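You operate a simulated robot arm through the tools that you are given. There is no shell and no other tool. Be economical: measure what you need, move in short steps, check, and stop when the job is done.

Carry out the task below with a simulated two-armed robot. There is one attempt and no reset: what you move stays moved.

JOB
Stack the box that says "fine filter" from the bench area marked checking on top of the box that says "door seals". Stack the bag marked "rings" from the bench area marked checking on top of the bag marked "seals". Take the white tub with orange lid on the bench area marked checking and put it away on the shelf marked spares. Put the small orange card in the inside of the steel tray marked drip basin. Close the drawer marked spares. Put the red cup marked reject in the inside of the rinse tub. Turn the knob marked magnify to MID. Close the microscope stage. Take the small orange tub and leave it on top of the white box marked sleeves. Fetch the measuring glass with grey band and set it on the flat yellow pad. Take the white jar with purple band and leave it on the top of the drying cabinet. Press the blue button marked send two times. Take the box marked pump seals on the bench area marked inspection and put it away on the shelf marked seal boxes. The order is free. Set down upright: white tub with orange lid, small orange tub, measuring glass with grey band, white jar with purple band, box marked pump seals.

The check looks at the end state, three seconds after you hand in, the way a careful person would. Anything else that was tipped, shoved, dropped, spilled or broken makes it a failure. A push-on lid holds only when it is set on centred and level and pressed home; a screw cap is set on level and turned clockwise until tight.

ROBOT AND FRAMES
Two 7-joint arms with fingered hands on one trunk, on a base that drives. Base frame: it is fixed to the floor where the robot stands at the start and does not move with it; the origin is under the middle of the robot, x ahead of it, y to its left, z up. Lengths are in m, angles in degrees, forces in N, time in s.
The left shoulder is at the start at [0.206, 0.125, 1.097], the right one opposite. Places, roughly: blue button marked send [3.1, 7.1, 0.9]; box marked pump seals [1, 2, 1]; drawer marked spares [-1.2, -1.8, 0.9]; flat yellow pad (8x12x2 cm) [0.5, 0.6, 0.9]; inside of the rinse tub [3, 2.4, 0.9]; inside of the steel tray marked drip basin [1.7, -2.1, 0.9]; knob marked magnify [0.7, 2.4, 1.4]; measuring glass with grey band [0.5, 3, 0.25]; microscope stage [0.6, 2.5, 1.1]; red cup marked reject [0.75, 2.25, 1]; shelf marked seal boxes [1.6, 7.9, 1.3]; shelf marked spares [1.6, 7.9, 1.6]; small orange card [-1, -1.25, 1]; small orange tub (6x6x6 cm) [0.7, 2.7, 0.9]; top of the drying cabinet [3.2, 3.6, 1.3]; white box marked sleeves [0.5, 2.5, 1]; white jar with purple band [3, 5, 0.25]; white tub with orange lid (8x8x9 cm) [0.5, -0.4, 0.9]. Payload 3.7 kg a hand.
The tool frame of a hand sits at the grasp point between the pads (the TCP): z along the fingers, y along the line on which they close. The tips reach 0.025 m beyond it. The gripper opens to 0.088 m. The gripper's body begins 0.029 m behind the TCP. The gripper is a hand of 5 fingers: y runs from the thumb to the fingers, the wrist lies at [-0.013, -0.097, -0.162] in the tool frame.
Orientation is told as [roll, pitch, yaw] about the base's x, y, z axes, in that order, counted from this pose: with the fingers straight down and the wrist toward the robot, the tool's x, y and z point along [0, 1, 0], [1, 0, 0] and [0, 0, -1] of the base frame.

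CONTROLS
- The arms move only by the tool drive_tool. It takes "left_targets", "right_targets" or both (then of equal length, played together; a hand with none holds still); each is a list of rows, each a list of 6 numbers: the shift along the base's x, y, z in mm, then the turn, a rotation vector about the base's x, y, z in degrees. In form: [[dx, dy, dz, ax, ay, az], ...]. A call has 1 to 20 rows; each row shifts and turns the commanded pose from where the row before left it. Rows are played at 5 a second. More than 0.05 m and 8.6 degrees between two rows, and nothing of the call is played. Where a pose cannot be reached the arm comes as near as it can. A force on the tool above 40 N (or 10 N above the force at the start of the call, whichever is more), or a blocked arm, ends the call early, and 0.2 s more pass. In this call time passes only in rows, and 0.2 s behind the last. It gives the time, the measured TCP pose, the force on the tool (base axes), the opening and the grip force at its end, in the units of the frame above (readings bear some noise), with the torque about the TCP (base axes, N m) and any sound that the robot's microphone picked up.
- Cameras (640 x 400 px; columns grow to the right, rows downward): "scene" is now at [0.3321, 0.0007, 1.2671]; the picture's right is [-0.15, -0.99, 0.00], its down [-0.26, 0.04, -0.96] and it looks along [0.95, -0.14, -0.27] (base axes); focal length 214 px, centre (320, 200). "left" rides on the left gripper at [-0.059, -0.079, -0.105] in its tool frame; the picture's right is [-0.73, -0.32, 0.61], its down [0.62, -0.68, 0.38] and it looks along [0.29, 0.66, 0.70] (tool axes); focal length 234 px, centre (320, 200). "right" rides on the right gripper at [0.059, -0.079, -0.105] in its tool frame; the picture's right is [-0.73, 0.32, -0.61], its down [-0.62, -0.68, 0.38] and it looks along [-0.29, 0.66, 0.70] (tool axes); focal length 234 px, centre (320, 200).
- get_image(camera): a new picture of that camera. It takes no simulated time.
- move_column(by): slides the trunk up (or, below 0, down) by that many m; the arms and the scene camera ride with it, the base frame stays. It gives what a move gives, with no picture.
- roll_base(legs): drives the robot by 1 to 6 legs, each [ahead, left, turn to the left] in m, m and degrees, along the robot's own axes; the way and the turn of a leg run together, so that a leg with both is an arc; at most 1.5 m and 180 degrees a leg. The arms and the cameras ride along, it lands a little off, and it stops where it bumps. It gives what a move gives.
- finger_targets(index, middle, ring, little, thumb_bend, thumb_turn, hand): sets how far each is bent, from 0 (flat) to 1 (curled in); at 0.3 the hand is open as for a grip, at 0.7 the pads meet at the TCP. One left out holds its place. A second passes; each finger stops where it meets its share of the squeeze, and holds until it gets a number again. It is the only way to open and close the hand. It gives what a move gives, with no picture; readings hold the bend of each and the force on index, middle, ring, little, thumb and palm. thumb_turn goes from beside the hand (0) to across from the fingers (1), as for a grip.
- turn_head(pan, tilt): turns the head with the scene camera to pan (to the left, within 80 degrees either way) and tilt (down, from -29 to 69), counted from straight ahead of the robot. It gives what a move gives.
- point_at(camera, pixels): for up to 12 pixels [column, row] of the newest picture of that camera ("zoom" is the newest enlarged one), the place [x, y, z] in the base frame of the surface seen there, good to about 0.002 m, but the place of the scene camera against the robot may be out by one fixed shift of up to 0.025 m in any direction. It takes no simulated time.
- zoom(camera, box): a new picture of the part [left, top, right, bottom] of that camera's present view, enlarged. It takes no simulated time.
- job_done(): hands the job in; it is judged then, once.

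Work in short steps. Measure before you move; look again where a grasp or a placing could have gone wrong, and mend it. You have 364 turns and 308 pictures in all, those below and enlarged ones among them. Open the grippers and draw the arms clear of the work before you hand the job in, unless the task says otherwise.

The tools are called after "Request:" by a JSON object that holds its "method" and its "body". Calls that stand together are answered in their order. drive_tool: Moves the arms, as the interface text tells. Its arguments: {"type":"object","properties":{"left_targets":{"type":"array"},"right_targets":{"type":"array"}},"required":[]} The other tools are called the same way: move_column (by) slides the trunk up or down; finger_targets (index, middle, ring, little, thumb_bend, thumb_turn, hand) moves the fingers one by one; roll_base (legs) drives the base; turn_head (pan, tilt) turns the head that bears the scene camera; get_image (camera) takes a picture; point_at (camera, pixels) gives the place of the surface under pixels of a picture; zoom (camera, box) takes an enlarged picture of a part of a camera's view; job_done () hands the job in.

At the start:

```text
time_s: 0.0
left_tcp_pos: [0.5302, 0.2812, 1.3224]
left_tool_rot: [0.0, -0.1, -0.2]
left_ft_force: [0.4, 0.5, 0.0]
left_torque: [0.03, -0.03, 0.01]
left_width: 0.0873
left_grip_force: 0.0
left_shape: jaw
left_bend: [0.3, 0.3, 0.3, 0.3, 0.3, 0.98]
left_finger forces: [0.0, 0.0, 0.0, 0.0, 0.0, 0.0]
right_tcp_pos: [0.5521, -0.1726, 1.3434]
right_tool_rot: [0.0, 0.0, -0.1]
right_ft_force: [0.0, 0.1, 0.1]
right_torque: [0.01, -0.02, -0.01]
right_width: 0.0878
right_grip_force: 0.1
right_shape: jaw
right_bend: [0.3, 0.3, 0.3, 0.3, 0.3, 0.98]
right_finger forces: [0.0, 0.1, 0.1, 0.0, 0.0, 0.1]
trunk travel left (down, up): [-0.123, 0.292]
robot x, y, heading: [-0.0008, -0.0024, 0.2]
head pan, tilt: [-8.6, 15.4]
```

scene: 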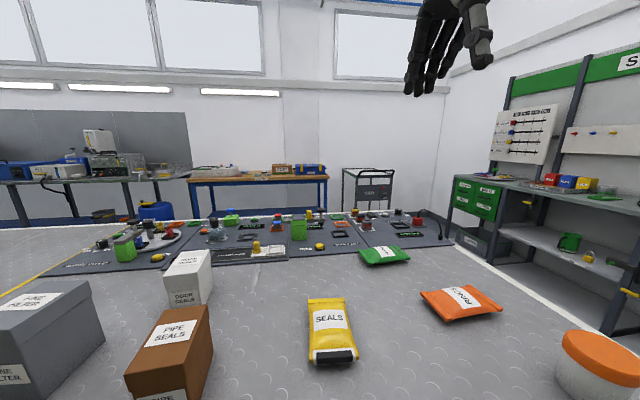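
right: 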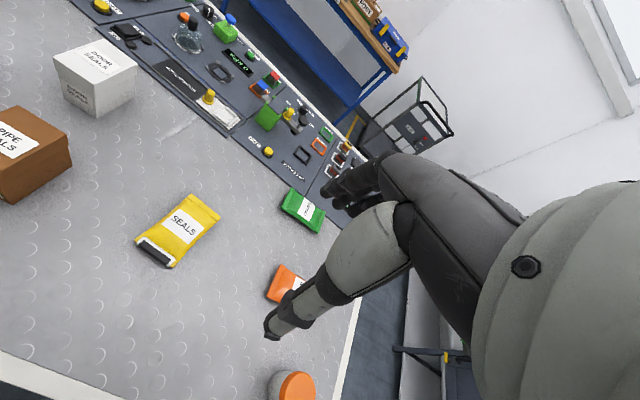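
left: 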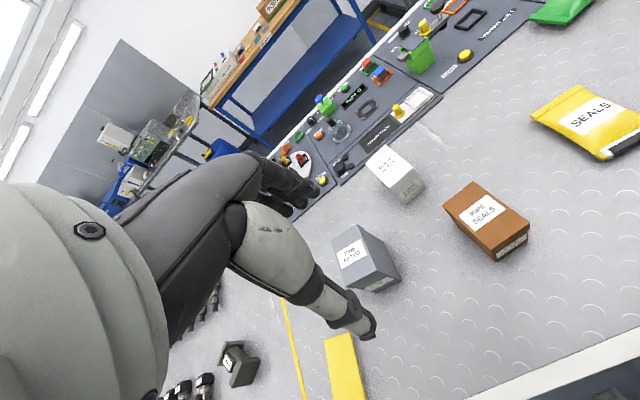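

The scene picture shows the fine filter box (40,320), door seals box (188,278), seals bag (330,330), rings bag (462,302) and the orange-lidded tub (600,360). I tilt the head down to measure the bench.

Request:
{"method": "turn_head", "body": {"pan": 0, "tilt": 45}}

Request:
{"method": "get_image", "body": {"camera": "scene"}}

```text
time_s: 0.9
left_tcp_pos: [0.5299, 0.2809, 1.3211]
left_tool_rot: [0.0, -0.1, -0.1]
left_ft_force: [0.9, -0.4, -0.3]
left_torque: [0.04, 0.01, -0.02]
left_width: 0.0875
left_grip_force: 0.0
left_shape: jaw
left_bend: [0.3, 0.3, 0.3, 0.3, 0.3, 0.98]
left_finger forces: [0.0, 0.1, 0.0, 0.0, 0.1, 0.0]
right_tcp_pos: [0.5519, -0.172, 1.343]
right_tool_rot: [0.0, 0.0, 0.0]
right_ft_force: [-0.6, -0.3, -0.2]
right_torque: [0.04, 0.02, 0.02]
right_width: 0.0877
right_grip_force: 0.0
right_shape: jaw
right_bend: [0.3, 0.3, 0.3, 0.3, 0.3, 0.98]
right_finger forces: [0.0, 0.0, 0.1, 0.0, 0.0, 0.0]
trunk travel left (down, up): [-0.123, 0.292]
robot x, y, heading: [-0.0017, 0.0008, 0.2]
head pan, tilt: [0.0, 45.0]
```

```text
304 pictures are left
```

scene: 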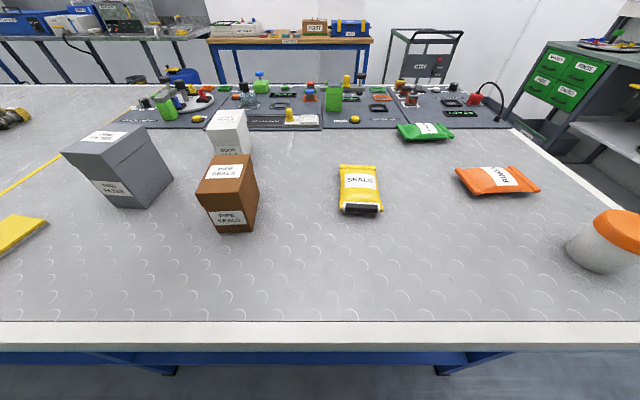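

The bench is well in view: fine filter top about (105,140), door seals top (228,120), seals bag (360,188), rings bag (497,180), tub lid (620,225). I measure them.

Request:
{"method": "point_at", "body": {"camera": "scene", "pixels": [[66, 152], [110, 154], [150, 128], [105, 125], [125, 206], [209, 127], [243, 126], [244, 111], [217, 111], [230, 152], [616, 219], [600, 250]]}}

Request:
{"method": "point_at", "body": {"camera": "scene", "pixels": [[342, 168], [376, 168], [345, 208], [378, 208], [360, 185], [459, 172], [472, 192], [525, 170], [538, 190], [498, 180], [360, 225], [320, 322]]}}

Request:
{"method": "zoom", "body": {"camera": "scene", "box": [40, 90, 280, 240]}}

Request:
{"method": "zoom", "body": {"camera": "scene", "box": [320, 120, 640, 320]}}

```text
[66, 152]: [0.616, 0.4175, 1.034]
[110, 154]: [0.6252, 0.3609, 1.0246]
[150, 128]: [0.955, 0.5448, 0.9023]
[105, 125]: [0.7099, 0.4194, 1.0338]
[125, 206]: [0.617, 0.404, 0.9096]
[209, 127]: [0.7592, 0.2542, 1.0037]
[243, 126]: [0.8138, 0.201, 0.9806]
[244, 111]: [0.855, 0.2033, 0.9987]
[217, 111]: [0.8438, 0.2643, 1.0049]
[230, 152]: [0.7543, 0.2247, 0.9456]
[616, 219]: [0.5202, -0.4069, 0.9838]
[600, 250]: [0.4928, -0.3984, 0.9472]
```

```text
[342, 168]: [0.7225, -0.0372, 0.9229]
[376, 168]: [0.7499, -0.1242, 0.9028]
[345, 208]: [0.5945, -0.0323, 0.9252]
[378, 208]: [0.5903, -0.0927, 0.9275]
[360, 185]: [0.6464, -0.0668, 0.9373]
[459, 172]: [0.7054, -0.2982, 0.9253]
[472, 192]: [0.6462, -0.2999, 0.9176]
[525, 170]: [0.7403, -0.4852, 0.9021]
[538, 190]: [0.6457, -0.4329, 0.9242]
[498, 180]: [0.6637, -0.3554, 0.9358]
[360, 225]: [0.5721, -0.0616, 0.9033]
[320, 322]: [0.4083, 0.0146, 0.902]
```

```text
2.67 times, centred on (160, 165) of scene
```

zoom: 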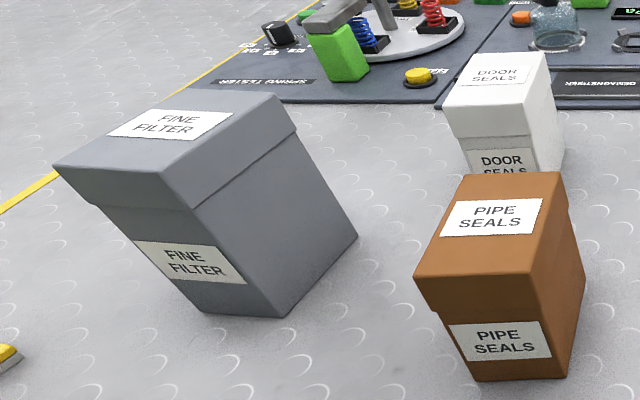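

```text
2.00 times, centred on (480, 220) of scene
```

zoom: 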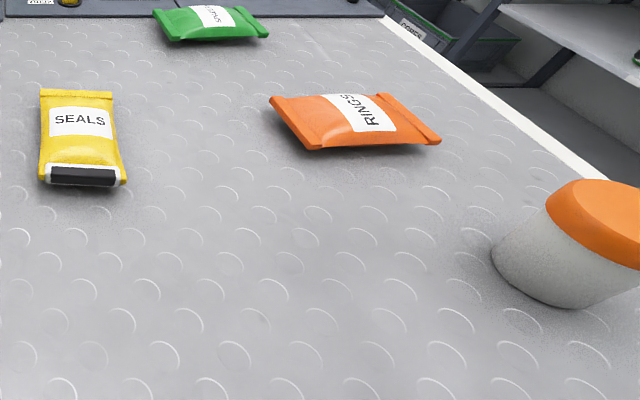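

To find the scene camera's shift I view the same boxes by the wrist cameras, which have no such shift. I enlarge the fine filter region in the left camera and bags in the right camera.

Request:
{"method": "zoom", "body": {"camera": "left", "box": [320, 130, 540, 300]}}

Request:
{"method": "zoom", "body": {"camera": "right", "box": [0, 20, 350, 280]}}

Request:
{"method": "point_at", "body": {"camera": "left", "pixels": [[335, 240], [358, 227], [345, 268], [372, 250], [390, 280], [368, 165], [395, 185], [388, 148], [414, 170], [470, 185], [450, 205], [485, 225]]}}

```text
2.35 times, centred on (430, 215) of left
```

zoom: 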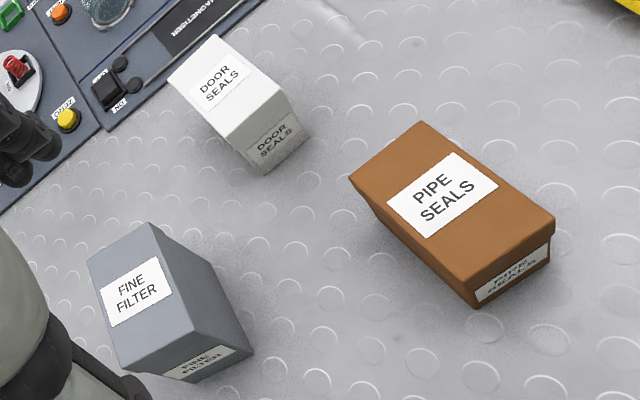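

```text
1.54 times, centred on (175, 150) of right
```

zoom: 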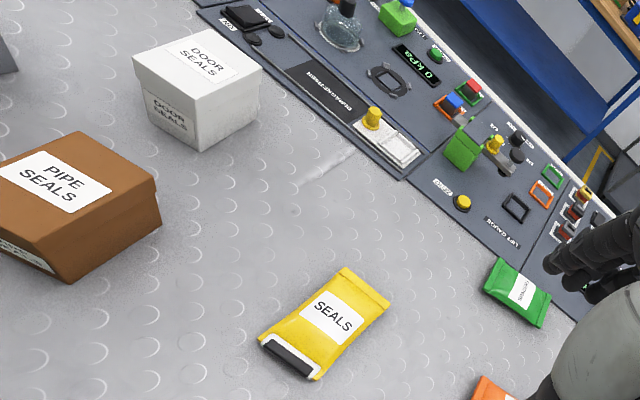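

```text
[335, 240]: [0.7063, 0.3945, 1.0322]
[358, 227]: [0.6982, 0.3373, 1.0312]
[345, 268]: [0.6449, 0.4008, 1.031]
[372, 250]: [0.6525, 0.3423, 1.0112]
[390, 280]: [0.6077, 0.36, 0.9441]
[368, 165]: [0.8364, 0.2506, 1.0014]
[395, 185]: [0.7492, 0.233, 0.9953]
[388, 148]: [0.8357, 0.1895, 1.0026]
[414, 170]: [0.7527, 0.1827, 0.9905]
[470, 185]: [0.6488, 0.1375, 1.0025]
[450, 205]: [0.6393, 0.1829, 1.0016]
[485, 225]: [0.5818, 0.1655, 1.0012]
```

I take the bag and door-seals corners in the right enlarged view, since it is the newest one.

Request:
{"method": "point_at", "body": {"camera": "zoom", "pixels": [[345, 272], [386, 303], [264, 341], [316, 375], [333, 318], [138, 60], [190, 93], [258, 68], [208, 33], [197, 60], [60, 185], [155, 182]]}}

Request:
{"method": "zoom", "body": {"camera": "left", "box": [325, 210, 405, 300]}}

Request:
{"method": "point_at", "body": {"camera": "zoom", "pixels": [[195, 60], [260, 185], [110, 280], [60, 150], [160, 170]]}}

```text
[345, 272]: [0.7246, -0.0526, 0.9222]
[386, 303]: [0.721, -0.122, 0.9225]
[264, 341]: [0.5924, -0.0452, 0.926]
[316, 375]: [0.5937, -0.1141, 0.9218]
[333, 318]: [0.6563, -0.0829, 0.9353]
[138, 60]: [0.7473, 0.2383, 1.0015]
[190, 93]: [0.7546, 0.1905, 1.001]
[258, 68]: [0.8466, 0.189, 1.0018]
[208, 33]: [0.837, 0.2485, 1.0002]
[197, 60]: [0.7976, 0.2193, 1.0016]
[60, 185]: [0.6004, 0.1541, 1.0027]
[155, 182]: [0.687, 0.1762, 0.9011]
```

```text
4.44 times, centred on (365, 255) of left
```

zoom: 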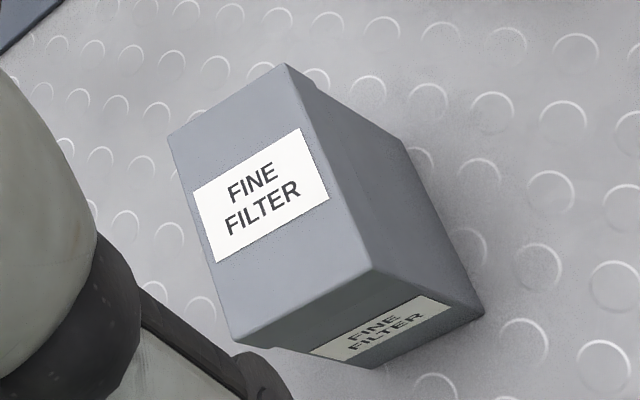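

```text
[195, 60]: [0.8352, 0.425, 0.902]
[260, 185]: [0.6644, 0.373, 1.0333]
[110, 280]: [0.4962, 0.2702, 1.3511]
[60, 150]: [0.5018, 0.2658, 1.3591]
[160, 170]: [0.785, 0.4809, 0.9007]
```

Now the fine filter's lid corners in this enlargement: (285,66), (370,272), (237,342), (170,137).

Request:
{"method": "point_at", "body": {"camera": "zoom", "pixels": [[283, 72], [364, 270], [240, 336], [174, 139], [262, 195], [375, 362], [478, 310], [330, 160]]}}

Request:
{"method": "zoom", "body": {"camera": "scene", "box": [40, 100, 200, 220]}}

Request:
{"method": "point_at", "body": {"camera": "zoom", "pixels": [[250, 125], [150, 130], [350, 130], [345, 80]]}}

```text
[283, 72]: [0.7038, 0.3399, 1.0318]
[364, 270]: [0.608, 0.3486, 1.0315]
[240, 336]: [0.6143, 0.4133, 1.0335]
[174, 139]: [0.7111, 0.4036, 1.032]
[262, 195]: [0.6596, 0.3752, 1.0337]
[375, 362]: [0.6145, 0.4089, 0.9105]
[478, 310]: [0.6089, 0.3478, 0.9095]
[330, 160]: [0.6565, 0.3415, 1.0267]
```

```text
3.33 times, centred on (120, 160) of scene
```

zoom: 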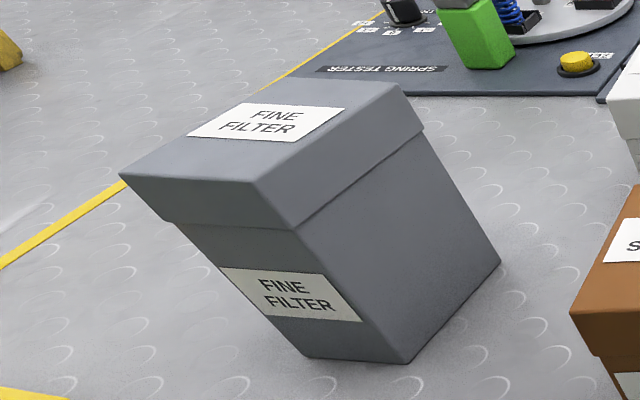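

```text
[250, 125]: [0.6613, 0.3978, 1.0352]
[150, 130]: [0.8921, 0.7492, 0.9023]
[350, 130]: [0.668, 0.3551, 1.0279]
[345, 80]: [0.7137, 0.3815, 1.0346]
```

The fine filter box is centred at about (0.659, 0.376), lid top 1.033, 0.066 wide, yaw −5°. I bring the left hand above it while turning the closing line across its narrow side (yaw −95°).

Request:
{"method": "drive_tool", "body": {"left_targets": [[10.75, 7.9, -8, 0, 0, -7.92], [10.75, 7.9, -8, 0, 0, -7.92], [10.75, 7.9, -8, 0, 0, -7.92], [10.75, 7.9, -8, 0, 0, -7.92], [10.75, 7.9, -8, 0, 0, -7.92], [10.75, 7.9, -8, 0, 0, -7.92], [10.75, 7.9, -8, 0, 0, -7.92], [10.75, 7.9, -8, 0, 0, -7.92], [10.75, 7.9, -8, 0, 0, -7.92], [10.75, 7.9, -8, 0, 0, -7.92], [10.75, 7.9, -8, 0, 0, -7.92], [10.75, 7.9, -8, 0, 0, -7.92]]}}

Request:
{"method": "get_image", "body": {"camera": "scene"}}

Request:
{"method": "get_image", "body": {"camera": "left"}}

```text
time_s: 3.5
left_tcp_pos: [0.6589, 0.3747, 1.2279]
left_tool_rot: [0.5, 0.0, -95.1]
left_ft_force: [0.3, 0.7, -0.3]
left_torque: [0.0, -0.01, -0.01]
left_width: 0.0877
left_grip_force: 0.1
left_shape: jaw
left_bend: [0.3, 0.3, 0.3, 0.3, 0.3, 0.98]
left_finger forces: [0.1, 0.1, 0.0, 0.1, 0.0, 0.0]
right_tcp_pos: [0.5508, -0.1742, 1.3445]
right_tool_rot: [0.2, -0.1, -0.1]
right_ft_force: [1.0, 0.9, 0.1]
right_torque: [-0.01, -0.02, 0.01]
right_width: 0.0877
right_grip_force: 0.1
right_shape: jaw
right_bend: [0.3, 0.3, 0.3, 0.3, 0.3, 0.98]
right_finger forces: [0.0, 0.0, 0.0, 0.1, 0.1, 0.0]
trunk travel left (down, up): [-0.123, 0.292]
robot x, y, heading: [-0.0037, 0.0022, 0.2]
head pan, tilt: [0.0, 45.0]
```

```text
297 pictures are left
```

scene: 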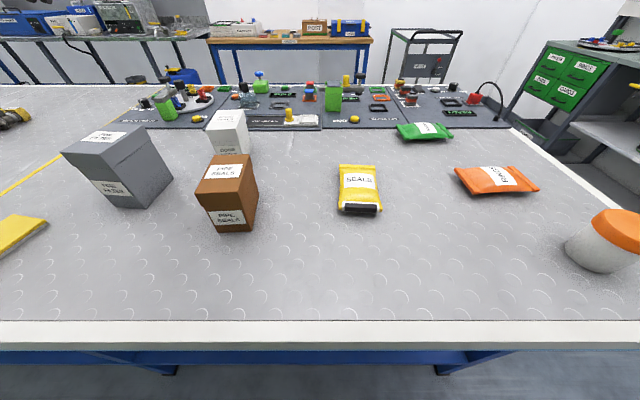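

```text
296 pictures are left
```

left: 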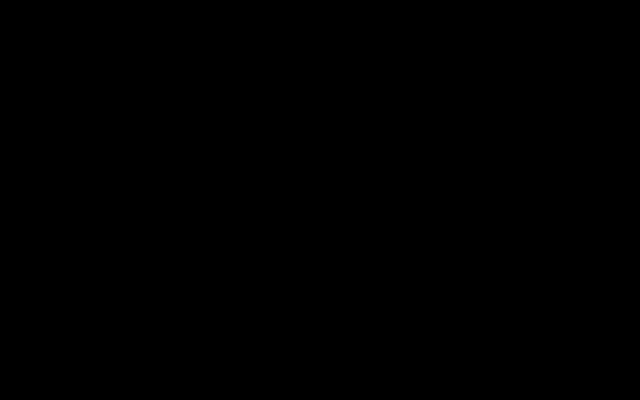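

The left camera is blocked in this wrist pose; I turn the head toward the hand to see it.

Request:
{"method": "turn_head", "body": {"pan": 45, "tilt": 30}}

Request:
{"method": "get_image", "body": {"camera": "scene"}}

```text
time_s: 4.7
left_tcp_pos: [0.6592, 0.3747, 1.2267]
left_tool_rot: [0.3, -0.4, -95.1]
left_ft_force: [-0.1, -0.2, 0.1]
left_torque: [-0.02, 0.02, 0.02]
left_width: 0.0879
left_grip_force: 0.0
left_shape: jaw
left_bend: [0.3, 0.3, 0.3, 0.3, 0.3, 0.98]
left_finger forces: [0.0, 0.0, 0.0, 0.0, 0.0, 0.0]
right_tcp_pos: [0.5531, -0.1727, 1.3429]
right_tool_rot: [0.0, 0.0, -0.1]
right_ft_force: [-0.4, 0.0, -0.4]
right_torque: [-0.03, 0.03, -0.03]
right_width: 0.0875
right_grip_force: 0.0
right_shape: jaw
right_bend: [0.3, 0.3, 0.3, 0.3, 0.3, 0.98]
right_finger forces: [0.0, 0.0, 0.1, 0.2, 0.0, 0.0]
trunk travel left (down, up): [-0.123, 0.292]
robot x, y, heading: [0.0005, 0.0016, -0.1]
head pan, tilt: [45.0, 30.0]
```

```text
295 pictures are left
```

scene: 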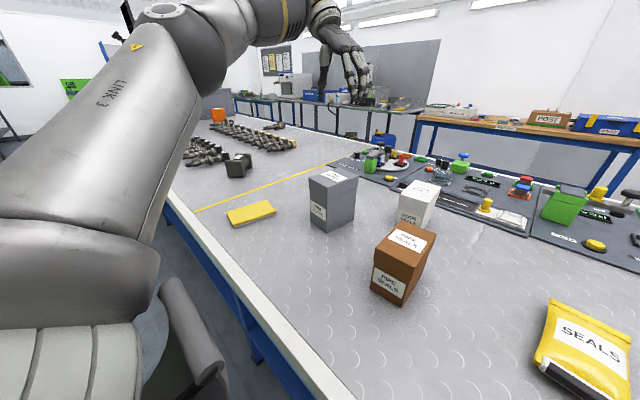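

The hand hovers right above the grey box. I lower it to put the TCP about 20 mm below the lid top.

Request:
{"method": "drive_tool", "body": {"left_targets": [[0, 0.5, -30, 0, 0, 0], [0, 0.5, -30, 0, 0, 0], [0, 0, -30, 0, 0, 0], [0, 0, -30, 0, 0, 0], [0, 0, -30, 0, 0, 0], [0, 0, -25, 0, 0, 0], [0, 0, -20, 0, 0, 0], [0, 0, -18, 0, 0, 0]]}}

Request:
{"method": "get_image", "body": {"camera": "scene"}}

```text
time_s: 6.5
left_tcp_pos: [0.659, 0.3764, 1.0159]
left_tool_rot: [0.3, 0.0, -95.1]
left_ft_force: [0.4, -1.6, 7.3]
left_torque: [-0.02, 0.03, 0.02]
left_width: 0.088
left_grip_force: 0.1
left_shape: jaw
left_bend: [0.28, 0.3, 0.3, 0.3, 0.29, 0.98]
left_finger forces: [4.2, 0.0, 0.0, 0.4, 2.8, 0.0]
right_tcp_pos: [0.5515, -0.1732, 1.3429]
right_tool_rot: [0.0, -0.1, 0.0]
right_ft_force: [-0.3, 0.6, 0.4]
right_torque: [0.0, -0.02, 0.01]
right_width: 0.0877
right_grip_force: 0.1
right_shape: jaw
right_bend: [0.3, 0.3, 0.3, 0.3, 0.3, 0.98]
right_finger forces: [0.0, 0.0, 0.0, 0.0, 0.0, 0.0]
trunk travel left (down, up): [-0.123, 0.292]
robot x, y, heading: [-0.0008, 0.0026, 0.1]
head pan, tilt: [45.0, 30.0]
```

```text
294 pictures are left
```

scene: 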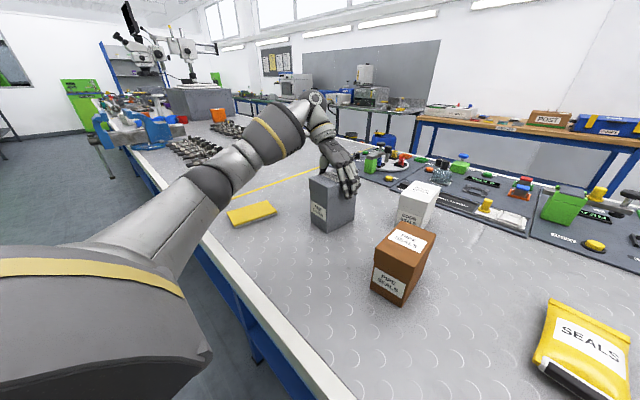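

The fingers straddle the box with light contact (index 4.2 N, thumb 2.8 N). I close the hand.

Request:
{"method": "finger_targets", "body": {"hand": "left", "index": 0.6, "middle": 0.6, "ring": 0.6, "little": 0.6, "thumb_bend": 0.6}}

Request:
{"method": "drive_tool", "body": {"left_targets": [[0, 0, 20, 0, 0, 0], [0, 0, 30, 0, 0, 0], [0, 0, 40, 0, 0, 0], [0, 0, 40, 0, 0, 0]]}}

Request:
{"method": "get_image", "body": {"camera": "scene"}}

```text
time_s: 7.5
left_tcp_pos: [0.6579, 0.3757, 1.0176]
left_tool_rot: [0.1, 0.0, -95.1]
left_ft_force: [-0.8, -4.3, 19.3]
left_torque: [-1.07, -0.24, -0.4]
left_width: 0.0713
left_grip_force: 44.8
left_shape: fingers
left_bend: [0.39, 0.49, 0.49, 0.54, 0.41, 0.92]
left_finger forces: [19.0, 8.5, 7.4, 13.9, 40.9, 0.0]
right_tcp_pos: [0.5504, -0.1728, 1.3451]
right_tool_rot: [0.1, -0.1, -0.1]
right_ft_force: [0.0, 0.5, -0.2]
right_torque: [0.02, 0.01, -0.03]
right_width: 0.0877
right_grip_force: 0.1
right_shape: jaw
right_bend: [0.3, 0.3, 0.3, 0.3, 0.3, 0.98]
right_finger forces: [0.0, 0.1, 0.0, 0.1, 0.1, 0.0]
trunk travel left (down, up): [-0.123, 0.292]
robot x, y, heading: [0.0005, -0.0002, -0.2]
head pan, tilt: [45.0, 30.0]
```

```text
time_s: 8.5
left_tcp_pos: [0.6591, 0.3764, 1.1455]
left_tool_rot: [-0.1, 0.0, -95.1]
left_ft_force: [-0.9, -0.8, -1.8]
left_torque: [-0.03, -0.02, -0.02]
left_width: 0.0699
left_grip_force: 40.4
left_shape: fingers
left_bend: [0.4, 0.51, 0.51, 0.55, 0.42, 0.91]
left_finger forces: [16.5, 6.8, 5.8, 10.6, 40.4, 0.1]
right_tcp_pos: [0.5503, -0.1727, 1.3443]
right_tool_rot: [0.0, -0.1, 0.0]
right_ft_force: [-0.4, -0.2, -0.3]
right_torque: [0.07, -0.01, 0.01]
right_width: 0.0877
right_grip_force: 0.1
right_shape: jaw
right_bend: [0.3, 0.3, 0.3, 0.3, 0.3, 0.98]
right_finger forces: [0.1, 0.0, 0.1, 0.0, 0.0, 0.0]
trunk travel left (down, up): [-0.123, 0.292]
robot x, y, heading: [-0.0023, -0.0001, 0.1]
head pan, tilt: [45.0, 30.0]
```

```text
293 pictures are left
```

scene: 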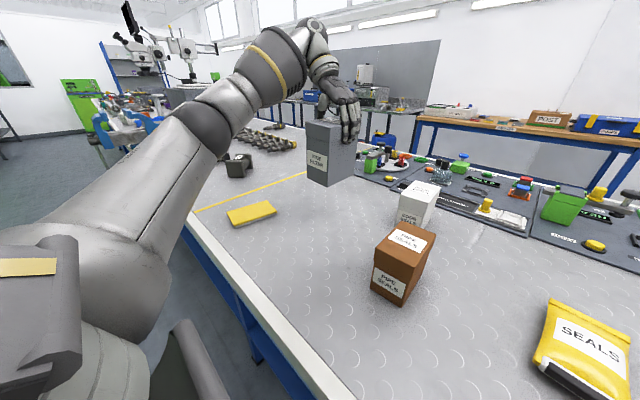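

The box is held and lifted level. I carry it over the door seals box at (0.797, 0.2165), turning by +7° to align.

Request:
{"method": "drive_tool", "body": {"left_targets": [[10, -10, 30, 0, 0, 0], [20, -25, 5, 0, 0, 2], [30, -35, 0, 0, 0, 2], [30, -35, 0, 0, 0, 2], [28, -35, 0, 0, 0, 1], [20, -20, 0, 0, 0, 0]]}}

Request:
{"method": "turn_head", "body": {"pan": 20, "tilt": 30}}

Request:
{"method": "get_image", "body": {"camera": "scene"}}

Request:
{"method": "get_image", "body": {"camera": "right"}}

```text
time_s: 9.9
left_tcp_pos: [0.7824, 0.2193, 1.1732]
left_tool_rot: [-0.2, 0.0, -88.2]
left_ft_force: [-0.3, 1.0, -2.5]
left_torque: [-0.04, 0.03, -0.01]
left_width: 0.0698
left_grip_force: 39.8
left_shape: fingers
left_bend: [0.4, 0.51, 0.51, 0.55, 0.43, 0.91]
left_finger forces: [16.8, 6.6, 5.7, 10.5, 40.5, 0.0]
left hand out of reach, approached as far as the arm can: row 6
right_tcp_pos: [0.5536, -0.1724, 1.3424]
right_tool_rot: [0.1, 0.1, 0.0]
right_ft_force: [-0.1, -0.3, 0.1]
right_torque: [0.0, -0.03, 0.0]
right_width: 0.0875
right_grip_force: 0.1
right_shape: jaw
right_bend: [0.3, 0.3, 0.3, 0.3, 0.3, 0.98]
right_finger forces: [0.0, 0.1, 0.1, 0.1, 0.1, 0.0]
trunk travel left (down, up): [-0.123, 0.292]
robot x, y, heading: [0.0014, 0.0025, 0.3]
head pan, tilt: [45.0, 30.0]
```

```text
time_s: 10.8
left_tcp_pos: [0.7806, 0.2187, 1.1725]
left_tool_rot: [0.0, -0.1, -88.1]
left_ft_force: [0.8, 0.9, -1.9]
left_torque: [-0.04, -0.02, 0.02]
left_width: 0.0698
left_grip_force: 39.4
left_shape: fingers
left_bend: [0.4, 0.51, 0.51, 0.55, 0.43, 0.91]
left_finger forces: [16.8, 6.8, 5.8, 10.6, 40.5, 0.1]
right_tcp_pos: [0.5529, -0.1728, 1.3424]
right_tool_rot: [-0.1, 0.1, 0.1]
right_ft_force: [0.4, 0.0, -0.4]
right_torque: [-0.01, -0.05, -0.01]
right_width: 0.0877
right_grip_force: 0.1
right_shape: jaw
right_bend: [0.3, 0.3, 0.3, 0.3, 0.3, 0.98]
right_finger forces: [0.0, 0.1, 0.1, 0.1, 0.0, 0.1]
trunk travel left (down, up): [-0.123, 0.292]
robot x, y, heading: [-0.0051, 0.0026, 0.3]
head pan, tilt: [20.0, 30.0]
```

```text
292 pictures are left
```

scene: 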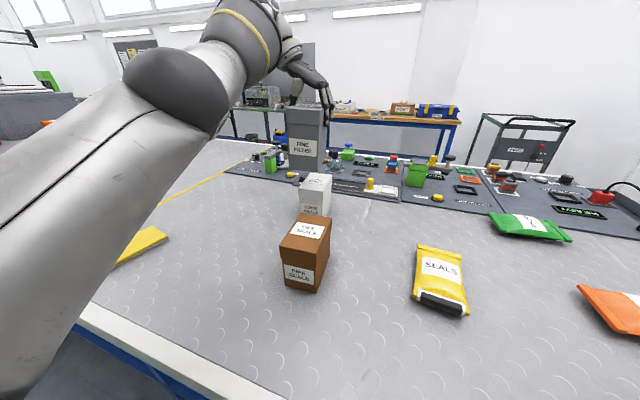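

```text
291 pictures are left
```

right: 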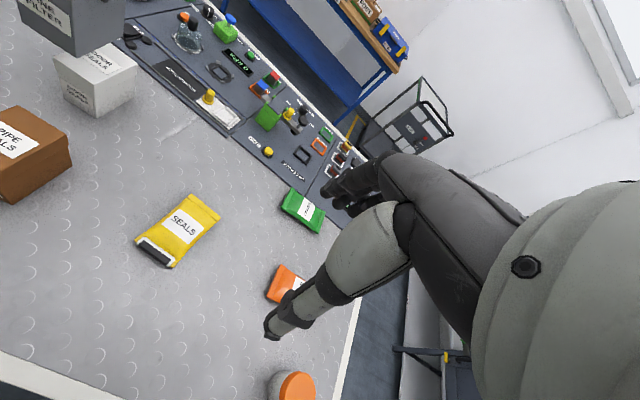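

The arm is at its reach limit in x (0.781). I drive the base 50 mm ahead to gain reach; the box rides along with bottom ~57 mm above the door seals lid.

Request:
{"method": "roll_base", "body": {"legs": [[0.05, 0, 0]]}}

Request:
{"method": "get_image", "body": {"camera": "scene"}}

Request:
{"method": "get_image", "body": {"camera": "right"}}

```text
time_s: 11.7
left_tcp_pos: [0.8315, 0.2196, 1.1724]
left_tool_rot: [0.0, 0.0, -88.0]
left_ft_force: [1.2, 0.3, -2.6]
left_torque: [-0.01, -0.02, 0.03]
left_width: 0.07
left_grip_force: 39.8
left_shape: fingers
left_bend: [0.4, 0.51, 0.51, 0.55, 0.43, 0.91]
left_finger forces: [16.8, 6.6, 5.6, 10.6, 40.4, 0.0]
right_tcp_pos: [0.602, -0.171, 1.3433]
right_tool_rot: [0.0, -0.1, 0.1]
right_ft_force: [0.8, -0.2, -1.0]
right_torque: [0.02, 0.02, 0.01]
right_width: 0.0877
right_grip_force: 0.0
right_shape: jaw
right_bend: [0.3, 0.3, 0.3, 0.3, 0.3, 0.98]
right_finger forces: [0.1, 0.1, 0.0, 0.0, 0.0, 0.1]
trunk travel left (down, up): [-0.123, 0.292]
robot x, y, heading: [0.0482, 0.0018, -0.1]
head pan, tilt: [20.0, 30.0]
```

```text
290 pictures are left
```

scene: 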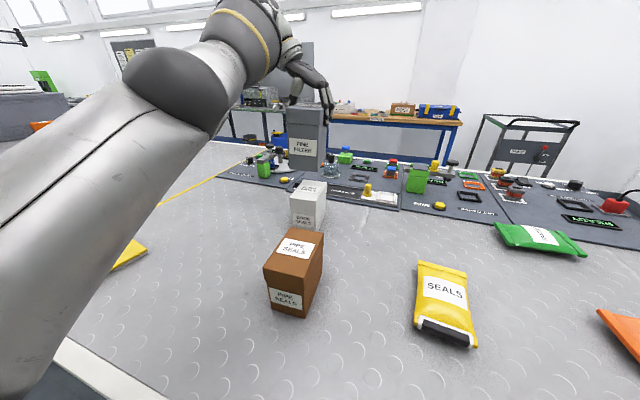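

```text
289 pictures are left
```

right: 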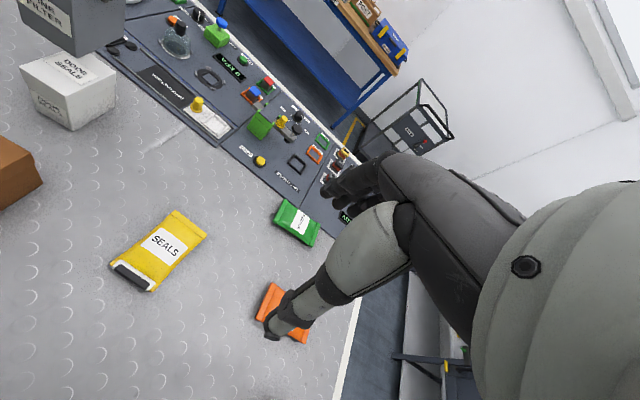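

I compare the held box with the door seals box in the same scene picture (relative measure, so the shift cancels).

Request:
{"method": "zoom", "body": {"camera": "scene", "box": [260, 90, 350, 240]}}

```text
2.67 times, centred on (305, 165) of scene
```

zoom: 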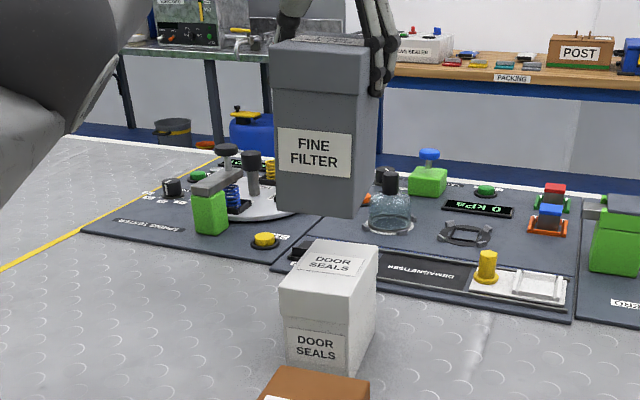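

Request:
{"method": "point_at", "body": {"camera": "zoom", "pixels": [[281, 207], [356, 214], [283, 285], [344, 292], [377, 250], [316, 243], [330, 265], [278, 70], [352, 72], [352, 90], [372, 190]]}}

```text
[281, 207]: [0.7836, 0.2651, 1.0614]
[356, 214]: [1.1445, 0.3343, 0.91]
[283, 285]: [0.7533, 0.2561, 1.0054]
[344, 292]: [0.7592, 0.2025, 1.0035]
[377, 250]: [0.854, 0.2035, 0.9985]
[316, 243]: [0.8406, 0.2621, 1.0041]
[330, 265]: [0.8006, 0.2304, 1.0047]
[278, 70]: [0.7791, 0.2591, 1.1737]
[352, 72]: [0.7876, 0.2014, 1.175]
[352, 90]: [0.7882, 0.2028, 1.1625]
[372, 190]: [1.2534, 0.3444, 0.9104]
```

The held box must go 32 mm back in x, y already agrees; gap is about 56 mm. I move back and lower 50 mm.

Request:
{"method": "drive_tool", "body": {"left_targets": [[-16, 0, 0, 0, 0, 0], [-16, 0, 0, 0, 0, 0], [0, 0, -20, 0, 0, 0], [0, 0, -20, 0, 0, 0], [0, 0, -10, 0, 0, 0]]}}

Request:
{"method": "zoom", "body": {"camera": "scene", "box": [260, 90, 350, 240]}}

Request:
{"method": "zoom", "body": {"camera": "right", "box": [0, 0, 160, 140]}}

```text
time_s: 12.9
left_tcp_pos: [0.7988, 0.2176, 1.1216]
left_tool_rot: [0.0, 0.0, -88.0]
left_ft_force: [0.2, -0.1, -2.0]
left_torque: [-0.04, 0.0, 0.01]
left_width: 0.0699
left_grip_force: 39.7
left_shape: fingers
left_bend: [0.4, 0.51, 0.52, 0.55, 0.43, 0.91]
left_finger forces: [16.8, 6.7, 5.7, 10.4, 40.1, 0.0]
right_tcp_pos: [0.6025, -0.171, 1.3433]
right_tool_rot: [0.0, 0.0, 0.0]
right_ft_force: [-1.3, -0.3, -0.4]
right_torque: [0.0, 0.01, 0.0]
right_width: 0.0877
right_grip_force: 0.1
right_shape: jaw
right_bend: [0.3, 0.3, 0.3, 0.3, 0.3, 0.98]
right_finger forces: [0.0, 0.0, 0.0, 0.1, 0.0, 0.1]
trunk travel left (down, up): [-0.123, 0.292]
robot x, y, heading: [0.047, 0.0015, 0.1]
head pan, tilt: [20.0, 30.0]
```

```text
2.67 times, centred on (305, 165) of scene
```

zoom: 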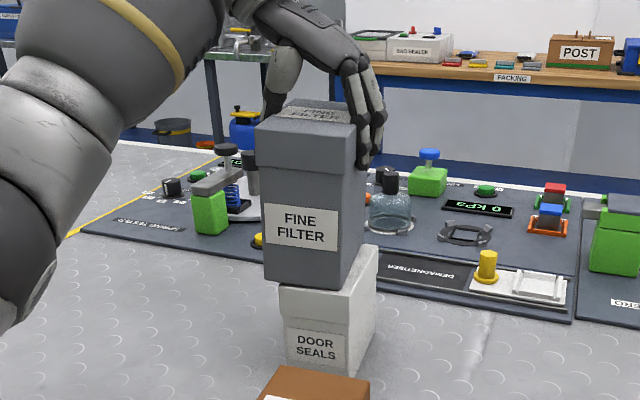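

```text
2.86 times, centred on (80, 70) of right
```

zoom: 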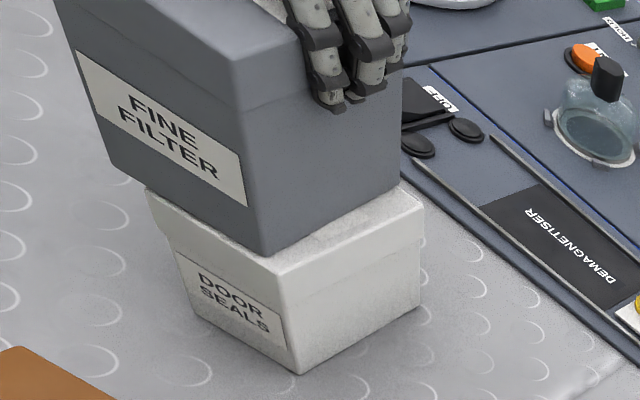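

It's near alignment; I measure bottom corners of both boxes in the right enlarged view.

Request:
{"method": "point_at", "body": {"camera": "zoom", "pixels": [[264, 247], [262, 240], [118, 163], [395, 178], [284, 268], [152, 200], [415, 212]]}}

```text
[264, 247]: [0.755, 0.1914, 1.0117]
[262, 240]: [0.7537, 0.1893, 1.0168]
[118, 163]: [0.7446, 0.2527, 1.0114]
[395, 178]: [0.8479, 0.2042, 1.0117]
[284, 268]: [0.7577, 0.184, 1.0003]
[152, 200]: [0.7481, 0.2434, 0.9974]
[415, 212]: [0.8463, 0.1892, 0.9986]
```

FF needs about −10 mm in y and −4° yaw; gap is ~9 mm. I correct, then lower onto contact.

Request:
{"method": "drive_tool", "body": {"left_targets": [[1, -10, 0, 0, 0, -4], [0, 0, -5, 0, 0, 0], [0, 0, -3, 0, 0, 0], [0, 0, -2, 0, 0, 0], [0, 0, -1, 0, 0, 0]]}}

Request:
{"method": "zoom", "body": {"camera": "right", "box": [0, 0, 160, 140]}}

```text
time_s: 14.1
left_tcp_pos: [0.7959, 0.2078, 1.1175]
left_tool_rot: [0.6, -0.2, -92.0]
left_ft_force: [7.7, 1.8, 30.5]
left_torque: [-0.63, -0.15, 0.13]
left_width: 0.0709
left_grip_force: 43.8
left_shape: fingers
left_bend: [0.4, 0.51, 0.51, 0.56, 0.43, 0.91]
left_finger forces: [21.3, 7.3, 6.4, 8.8, 44.2, 0.1]
right_tcp_pos: [0.5971, -0.1712, 1.3456]
right_tool_rot: [0.0, -0.3, 0.1]
right_ft_force: [0.5, 0.0, -0.7]
right_torque: [-0.02, 0.02, -0.03]
right_width: 0.0875
right_grip_force: 0.1
right_shape: jaw
right_bend: [0.3, 0.3, 0.3, 0.3, 0.3, 0.98]
right_finger forces: [0.1, 0.1, 0.0, 0.0, 0.0, 0.0]
trunk travel left (down, up): [-0.123, 0.292]
robot x, y, heading: [0.05, -0.0003, 0.4]
head pan, tilt: [20.0, 30.0]
```

```text
2.86 times, centred on (80, 70) of right
```

zoom: 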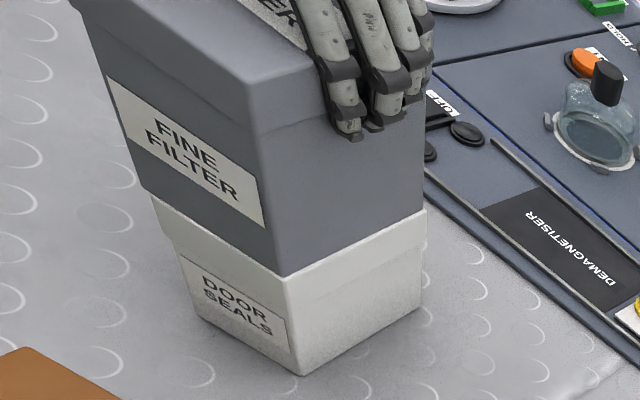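

Seated and aligned with 30 N pressing. I relieve a little, then open the hand.

Request:
{"method": "drive_tool", "body": {"left_targets": [[0, 0, 4, 0, 0, 0]]}}

Request:
{"method": "finger_targets", "body": {"hand": "left", "index": 0.25, "middle": 0.25, "ring": 0.25, "little": 0.25, "thumb_bend": 0.25}}

Request:
{"method": "zoom", "body": {"camera": "right", "box": [0, 0, 160, 140]}}

```text
time_s: 14.5
left_tcp_pos: [0.797, 0.2081, 1.1175]
left_tool_rot: [0.1, -0.2, -92.1]
left_ft_force: [6.7, -0.6, 24.0]
left_torque: [-0.68, -0.22, 0.13]
left_width: 0.0703
left_grip_force: 42.6
left_shape: fingers
left_bend: [0.4, 0.51, 0.51, 0.56, 0.43, 0.91]
left_finger forces: [20.7, 7.6, 6.5, 8.8, 42.0, 0.0]
right_tcp_pos: [0.6007, -0.1728, 1.3436]
right_tool_rot: [0.0, -0.1, 0.0]
right_ft_force: [-0.9, 0.8, -0.3]
right_torque: [0.01, 0.01, 0.0]
right_width: 0.0876
right_grip_force: 0.1
right_shape: jaw
right_bend: [0.3, 0.3, 0.3, 0.3, 0.3, 0.98]
right_finger forces: [0.0, 0.1, 0.0, 0.0, 0.0, 0.0]
trunk travel left (down, up): [-0.123, 0.292]
robot x, y, heading: [0.0503, 0.0027, 0.3]
head pan, tilt: [20.0, 30.0]
```

```text
time_s: 15.5
left_tcp_pos: [0.7994, 0.2087, 1.1143]
left_tool_rot: [-0.2, 0.0, -92.0]
left_ft_force: [0.1, 0.6, -0.2]
left_torque: [-0.03, -0.02, -0.01]
left_width: 0.0962
left_grip_force: 0.6
left_shape: fingers
left_bend: [0.25, 0.25, 0.25, 0.25, 0.24, 0.97]
left_finger forces: [0.8, 0.1, 0.0, 0.1, 1.2, 0.0]
right_tcp_pos: [0.6024, -0.1714, 1.3428]
right_tool_rot: [0.0, 0.0, 0.1]
right_ft_force: [0.3, -0.7, -0.5]
right_torque: [0.02, -0.02, -0.03]
right_width: 0.0877
right_grip_force: 0.1
right_shape: jaw
right_bend: [0.3, 0.3, 0.3, 0.3, 0.3, 0.98]
right_finger forces: [0.1, 0.1, 0.0, 0.0, 0.0, 0.0]
trunk travel left (down, up): [-0.123, 0.292]
robot x, y, heading: [0.0506, 0.0001, 0.2]
head pan, tilt: [20.0, 30.0]
```

```text
2.86 times, centred on (80, 70) of right
```

zoom: 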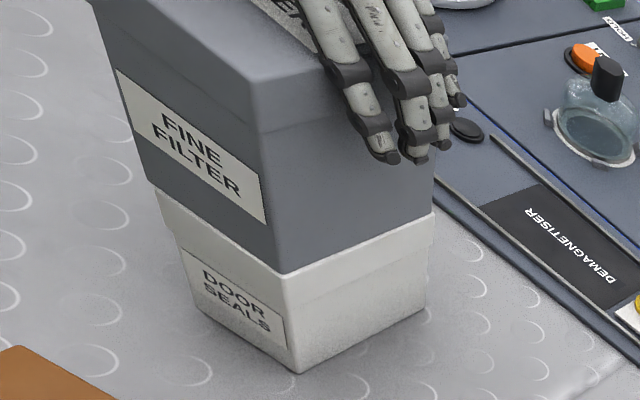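

Box sits squarely. I open a bit more and rise straight up, then back off to the left.

Request:
{"method": "finger_targets", "body": {"hand": "left", "index": 0.1, "middle": 0.15, "ring": 0.15, "little": 0.15, "thumb_bend": 0.1}}

Request:
{"method": "drive_tool", "body": {"left_targets": [[0, 0, 20, 0, 0, 0], [0, 0, 30, 0, 0, 0], [0, 0, 40, 0, 0, 0], [0, 0, 40, 0, 0, 0], [-20, 10, 30, 0, 0, 8], [-30, 10, 10, 0, 0, 8], [-30, 10, 0, 0, 0, 8], [-30, 10, 0, 0, 0, 8], [-30, 10, 0, 0, 0, 8], [-30, 10, 0, 0, 0, 8], [-30, 0, 0, 0, 0, 8]]}}

Request:
{"method": "turn_head", "body": {"pan": -20, "tilt": 45}}

Request:
{"method": "get_image", "body": {"camera": "scene"}}

Request:
{"method": "get_image", "body": {"camera": "right"}}

```text
time_s: 16.5
left_tcp_pos: [0.7983, 0.2092, 1.1158]
left_tool_rot: [-0.1, 0.0, -91.9]
left_ft_force: [-0.5, 0.0, -0.1]
left_torque: [0.01, 0.0, 0.02]
left_width: 0.1204
left_grip_force: 0.5
left_shape: fingers
left_bend: [0.1, 0.15, 0.15, 0.15, 0.1, 0.97]
left_finger forces: [0.1, 0.0, 0.0, 0.0, 0.4, 0.0]
right_tcp_pos: [0.6026, -0.1714, 1.3439]
right_tool_rot: [-0.1, -0.1, 0.1]
right_ft_force: [-0.1, 0.4, -0.6]
right_torque: [0.03, 0.01, -0.02]
right_width: 0.0877
right_grip_force: 0.1
right_shape: jaw
right_bend: [0.3, 0.3, 0.3, 0.3, 0.3, 0.98]
right_finger forces: [0.0, 0.0, 0.1, 0.0, 0.0, 0.0]
trunk travel left (down, up): [-0.123, 0.292]
robot x, y, heading: [0.0502, -0.0017, 0.1]
head pan, tilt: [20.0, 30.0]
```

```text
time_s: 18.9
left_tcp_pos: [0.5883, 0.2652, 1.2829]
left_tool_rot: [0.0, -0.2, -35.9]
left_ft_force: [-0.4, 1.0, -1.1]
left_torque: [0.01, 0.01, -0.05]
left_width: 0.1203
left_grip_force: 0.1
left_shape: fingers
left_bend: [0.1, 0.15, 0.15, 0.15, 0.1, 0.97]
left_finger forces: [0.0, 0.0, 0.1, 0.0, 0.0, 0.0]
left hand out of reach, approached as far as the arm can: row 4
right_tcp_pos: [0.6007, -0.1713, 1.3446]
right_tool_rot: [0.0, -0.1, 0.1]
right_ft_force: [1.2, -0.2, 0.3]
right_torque: [-0.01, -0.02, 0.0]
right_width: 0.0878
right_grip_force: 0.1
right_shape: jaw
right_bend: [0.3, 0.3, 0.3, 0.3, 0.3, 0.98]
right_finger forces: [0.0, 0.0, 0.0, 0.1, 0.0, 0.1]
trunk travel left (down, up): [-0.123, 0.292]
robot x, y, heading: [0.0469, 0.0007, 0.3]
head pan, tilt: [20.0, 30.0]
```

```text
time_s: 19.9
left_tcp_pos: [0.5896, 0.2649, 1.283]
left_tool_rot: [0.1, 0.1, -36.0]
left_ft_force: [0.0, 1.1, -0.1]
left_torque: [0.01, -0.02, -0.02]
left_width: 0.1201
left_grip_force: 0.1
left_shape: fingers
left_bend: [0.1, 0.15, 0.15, 0.15, 0.1, 0.97]
left_finger forces: [0.0, 0.2, 0.0, 0.0, 0.0, 0.0]
right_tcp_pos: [0.6029, -0.1708, 1.3444]
right_tool_rot: [0.0, 0.0, 0.1]
right_ft_force: [0.2, 0.3, -0.1]
right_torque: [0.02, 0.0, 0.0]
right_width: 0.0876
right_grip_force: 0.0
right_shape: jaw
right_bend: [0.3, 0.3, 0.3, 0.3, 0.3, 0.98]
right_finger forces: [0.0, 0.1, 0.0, 0.1, 0.0, 0.0]
trunk travel left (down, up): [-0.123, 0.292]
robot x, y, heading: [0.0487, -0.0024, 0.1]
head pan, tilt: [-20.0, 45.0]
```

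```text
283 pictures are left
```

scene: 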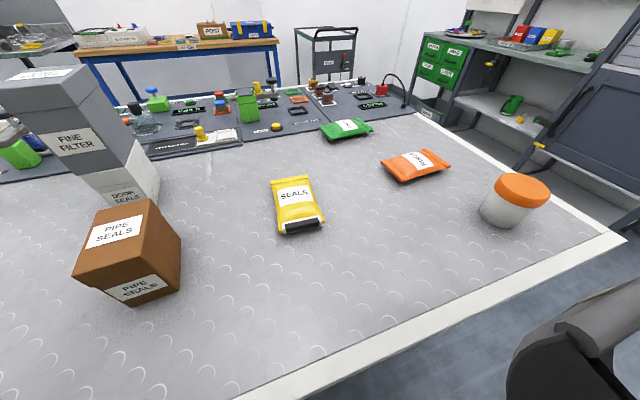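

```text
282 pictures are left
```

right: 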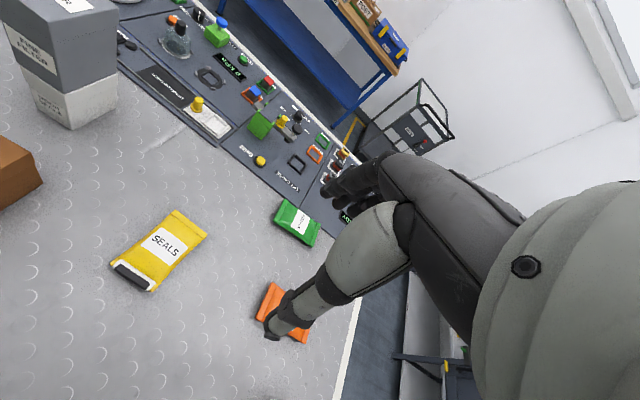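

The stack stands well. Now the rings bag: I enlarge it in the scene view and measure its outline.

Request:
{"method": "zoom", "body": {"camera": "scene", "box": [260, 110, 570, 250]}}

```text
2.06 times, centred on (415, 180) of scene
```

zoom: 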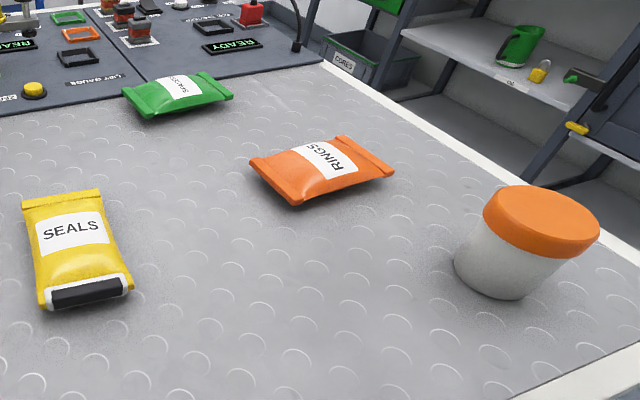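

Request:
{"method": "point_at", "body": {"camera": "zoom", "pixels": [[252, 163], [295, 202], [341, 137], [393, 172], [322, 172], [318, 180], [26, 205], [98, 196], [45, 300], [131, 286], [73, 235], [543, 215]]}}

Request:
{"method": "point_at", "body": {"camera": "zoom", "pixels": [[487, 210], [595, 225], [540, 188], [545, 255], [500, 285], [250, 230]]}}

```text
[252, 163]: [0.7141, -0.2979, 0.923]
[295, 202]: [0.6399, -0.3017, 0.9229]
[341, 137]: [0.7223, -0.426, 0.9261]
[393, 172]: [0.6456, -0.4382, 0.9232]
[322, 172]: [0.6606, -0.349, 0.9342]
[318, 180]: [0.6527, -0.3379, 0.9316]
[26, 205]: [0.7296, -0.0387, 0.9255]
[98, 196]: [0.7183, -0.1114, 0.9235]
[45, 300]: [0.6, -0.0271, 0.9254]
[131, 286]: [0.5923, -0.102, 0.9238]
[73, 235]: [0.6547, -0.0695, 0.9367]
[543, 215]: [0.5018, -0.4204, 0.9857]
```

```text
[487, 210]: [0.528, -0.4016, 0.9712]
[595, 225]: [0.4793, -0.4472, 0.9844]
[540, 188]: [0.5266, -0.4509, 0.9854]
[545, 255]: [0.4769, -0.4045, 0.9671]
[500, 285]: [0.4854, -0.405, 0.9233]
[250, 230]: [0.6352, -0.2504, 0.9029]
```

Corrected for the scene shift (≈−3, −14, −2 mm), the rings bag is centred at (0.677, −0.380), its long side along y, so the right hand at yaw +3° fits. I open it wider and go above the bag.

Request:
{"method": "finger_targets", "body": {"hand": "right", "index": 0.2, "middle": 0.2, "ring": 0.2, "little": 0.2, "thumb_bend": 0.2}}

Request:
{"method": "drive_tool", "body": {"right_targets": [[8.3, -23, -36, 0, 0, 1], [8.3, -23, -36, 0, 0, 1], [8.3, -23, -36, 0, 0, 1], [8.3, -23, -36, 0, 0, 0], [8.3, -23, -36, 0, 0, 0], [8.3, -23, -36, 0, 0, 0], [8.3, -23, -36, 0, 0, 0], [8.3, -23, -36, 0, 0, 0], [8.3, -23, -36, 0, 0, 0]]}}

Request:
{"method": "get_image", "body": {"camera": "scene"}}

Request:
{"method": "get_image", "body": {"camera": "right"}}

```text
time_s: 20.9
left_tcp_pos: [0.5914, 0.2645, 1.2825]
left_tool_rot: [0.0, 0.0, -36.0]
left_ft_force: [0.5, 0.1, 0.0]
left_torque: [0.03, 0.01, 0.02]
left_width: 0.1202
left_grip_force: 0.1
left_shape: fingers
left_bend: [0.1, 0.15, 0.15, 0.15, 0.1, 0.97]
left_finger forces: [0.1, 0.1, 0.0, 0.0, 0.1, 0.0]
right_tcp_pos: [0.6017, -0.1712, 1.3429]
right_tool_rot: [0.0, 0.0, 0.1]
right_ft_force: [-0.2, 0.0, 0.0]
right_torque: [0.04, 0.02, 0.0]
right_width: 0.1031
right_grip_force: 0.0
right_shape: fingers
right_bend: [0.2, 0.2, 0.2, 0.2, 0.2, 0.98]
right_finger forces: [0.0, 0.0, 0.1, 0.0, 0.0, 0.0]
trunk travel left (down, up): [-0.123, 0.292]
robot x, y, heading: [0.0497, -0.0006, 0.2]
head pan, tilt: [-20.0, 45.0]
```

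```text
time_s: 22.9
left_tcp_pos: [0.5896, 0.2638, 1.2815]
left_tool_rot: [-0.1, 0.0, -36.0]
left_ft_force: [-0.4, -1.3, 0.1]
left_torque: [0.0, 0.0, 0.02]
left_width: 0.1204
left_grip_force: 0.0
left_shape: fingers
left_bend: [0.1, 0.15, 0.15, 0.15, 0.1, 0.97]
left_finger forces: [0.1, 0.0, 0.1, 0.1, 0.0, 0.0]
right_tcp_pos: [0.6763, -0.3776, 1.0184]
right_tool_rot: [0.0, 0.1, 3.1]
right_ft_force: [-0.4, 0.9, 0.6]
right_torque: [-0.02, 0.01, 0.04]
right_width: 0.1034
right_grip_force: 0.0
right_shape: fingers
right_bend: [0.2, 0.2, 0.2, 0.2, 0.2, 0.98]
right_finger forces: [0.0, 0.0, 0.1, 0.1, 0.1, 0.0]
trunk travel left (down, up): [-0.123, 0.292]
robot x, y, heading: [0.053, 0.0, -0.3]
head pan, tilt: [-20.0, 45.0]
```

```text
280 pictures are left
```

scene: 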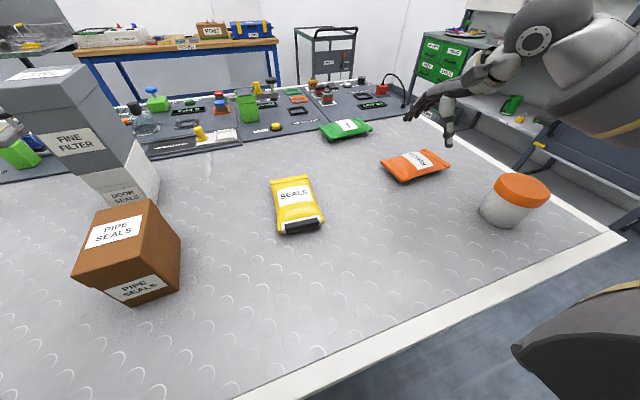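

```text
279 pictures are left
```

right: 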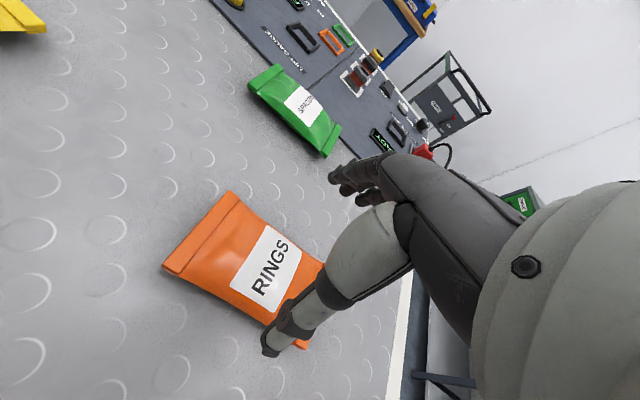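

I check the bag's corners with the right wrist camera: (228,194), (168,268), (302,345) and the label (265,270).

Request:
{"method": "point_at", "body": {"camera": "right", "pixels": [[230, 196], [169, 267], [302, 344], [265, 270], [320, 268], [225, 235]]}}

```text
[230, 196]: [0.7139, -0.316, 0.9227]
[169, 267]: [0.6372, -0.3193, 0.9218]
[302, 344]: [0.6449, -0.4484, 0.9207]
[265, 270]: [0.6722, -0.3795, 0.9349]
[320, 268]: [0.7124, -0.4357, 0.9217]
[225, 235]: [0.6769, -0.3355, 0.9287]
```

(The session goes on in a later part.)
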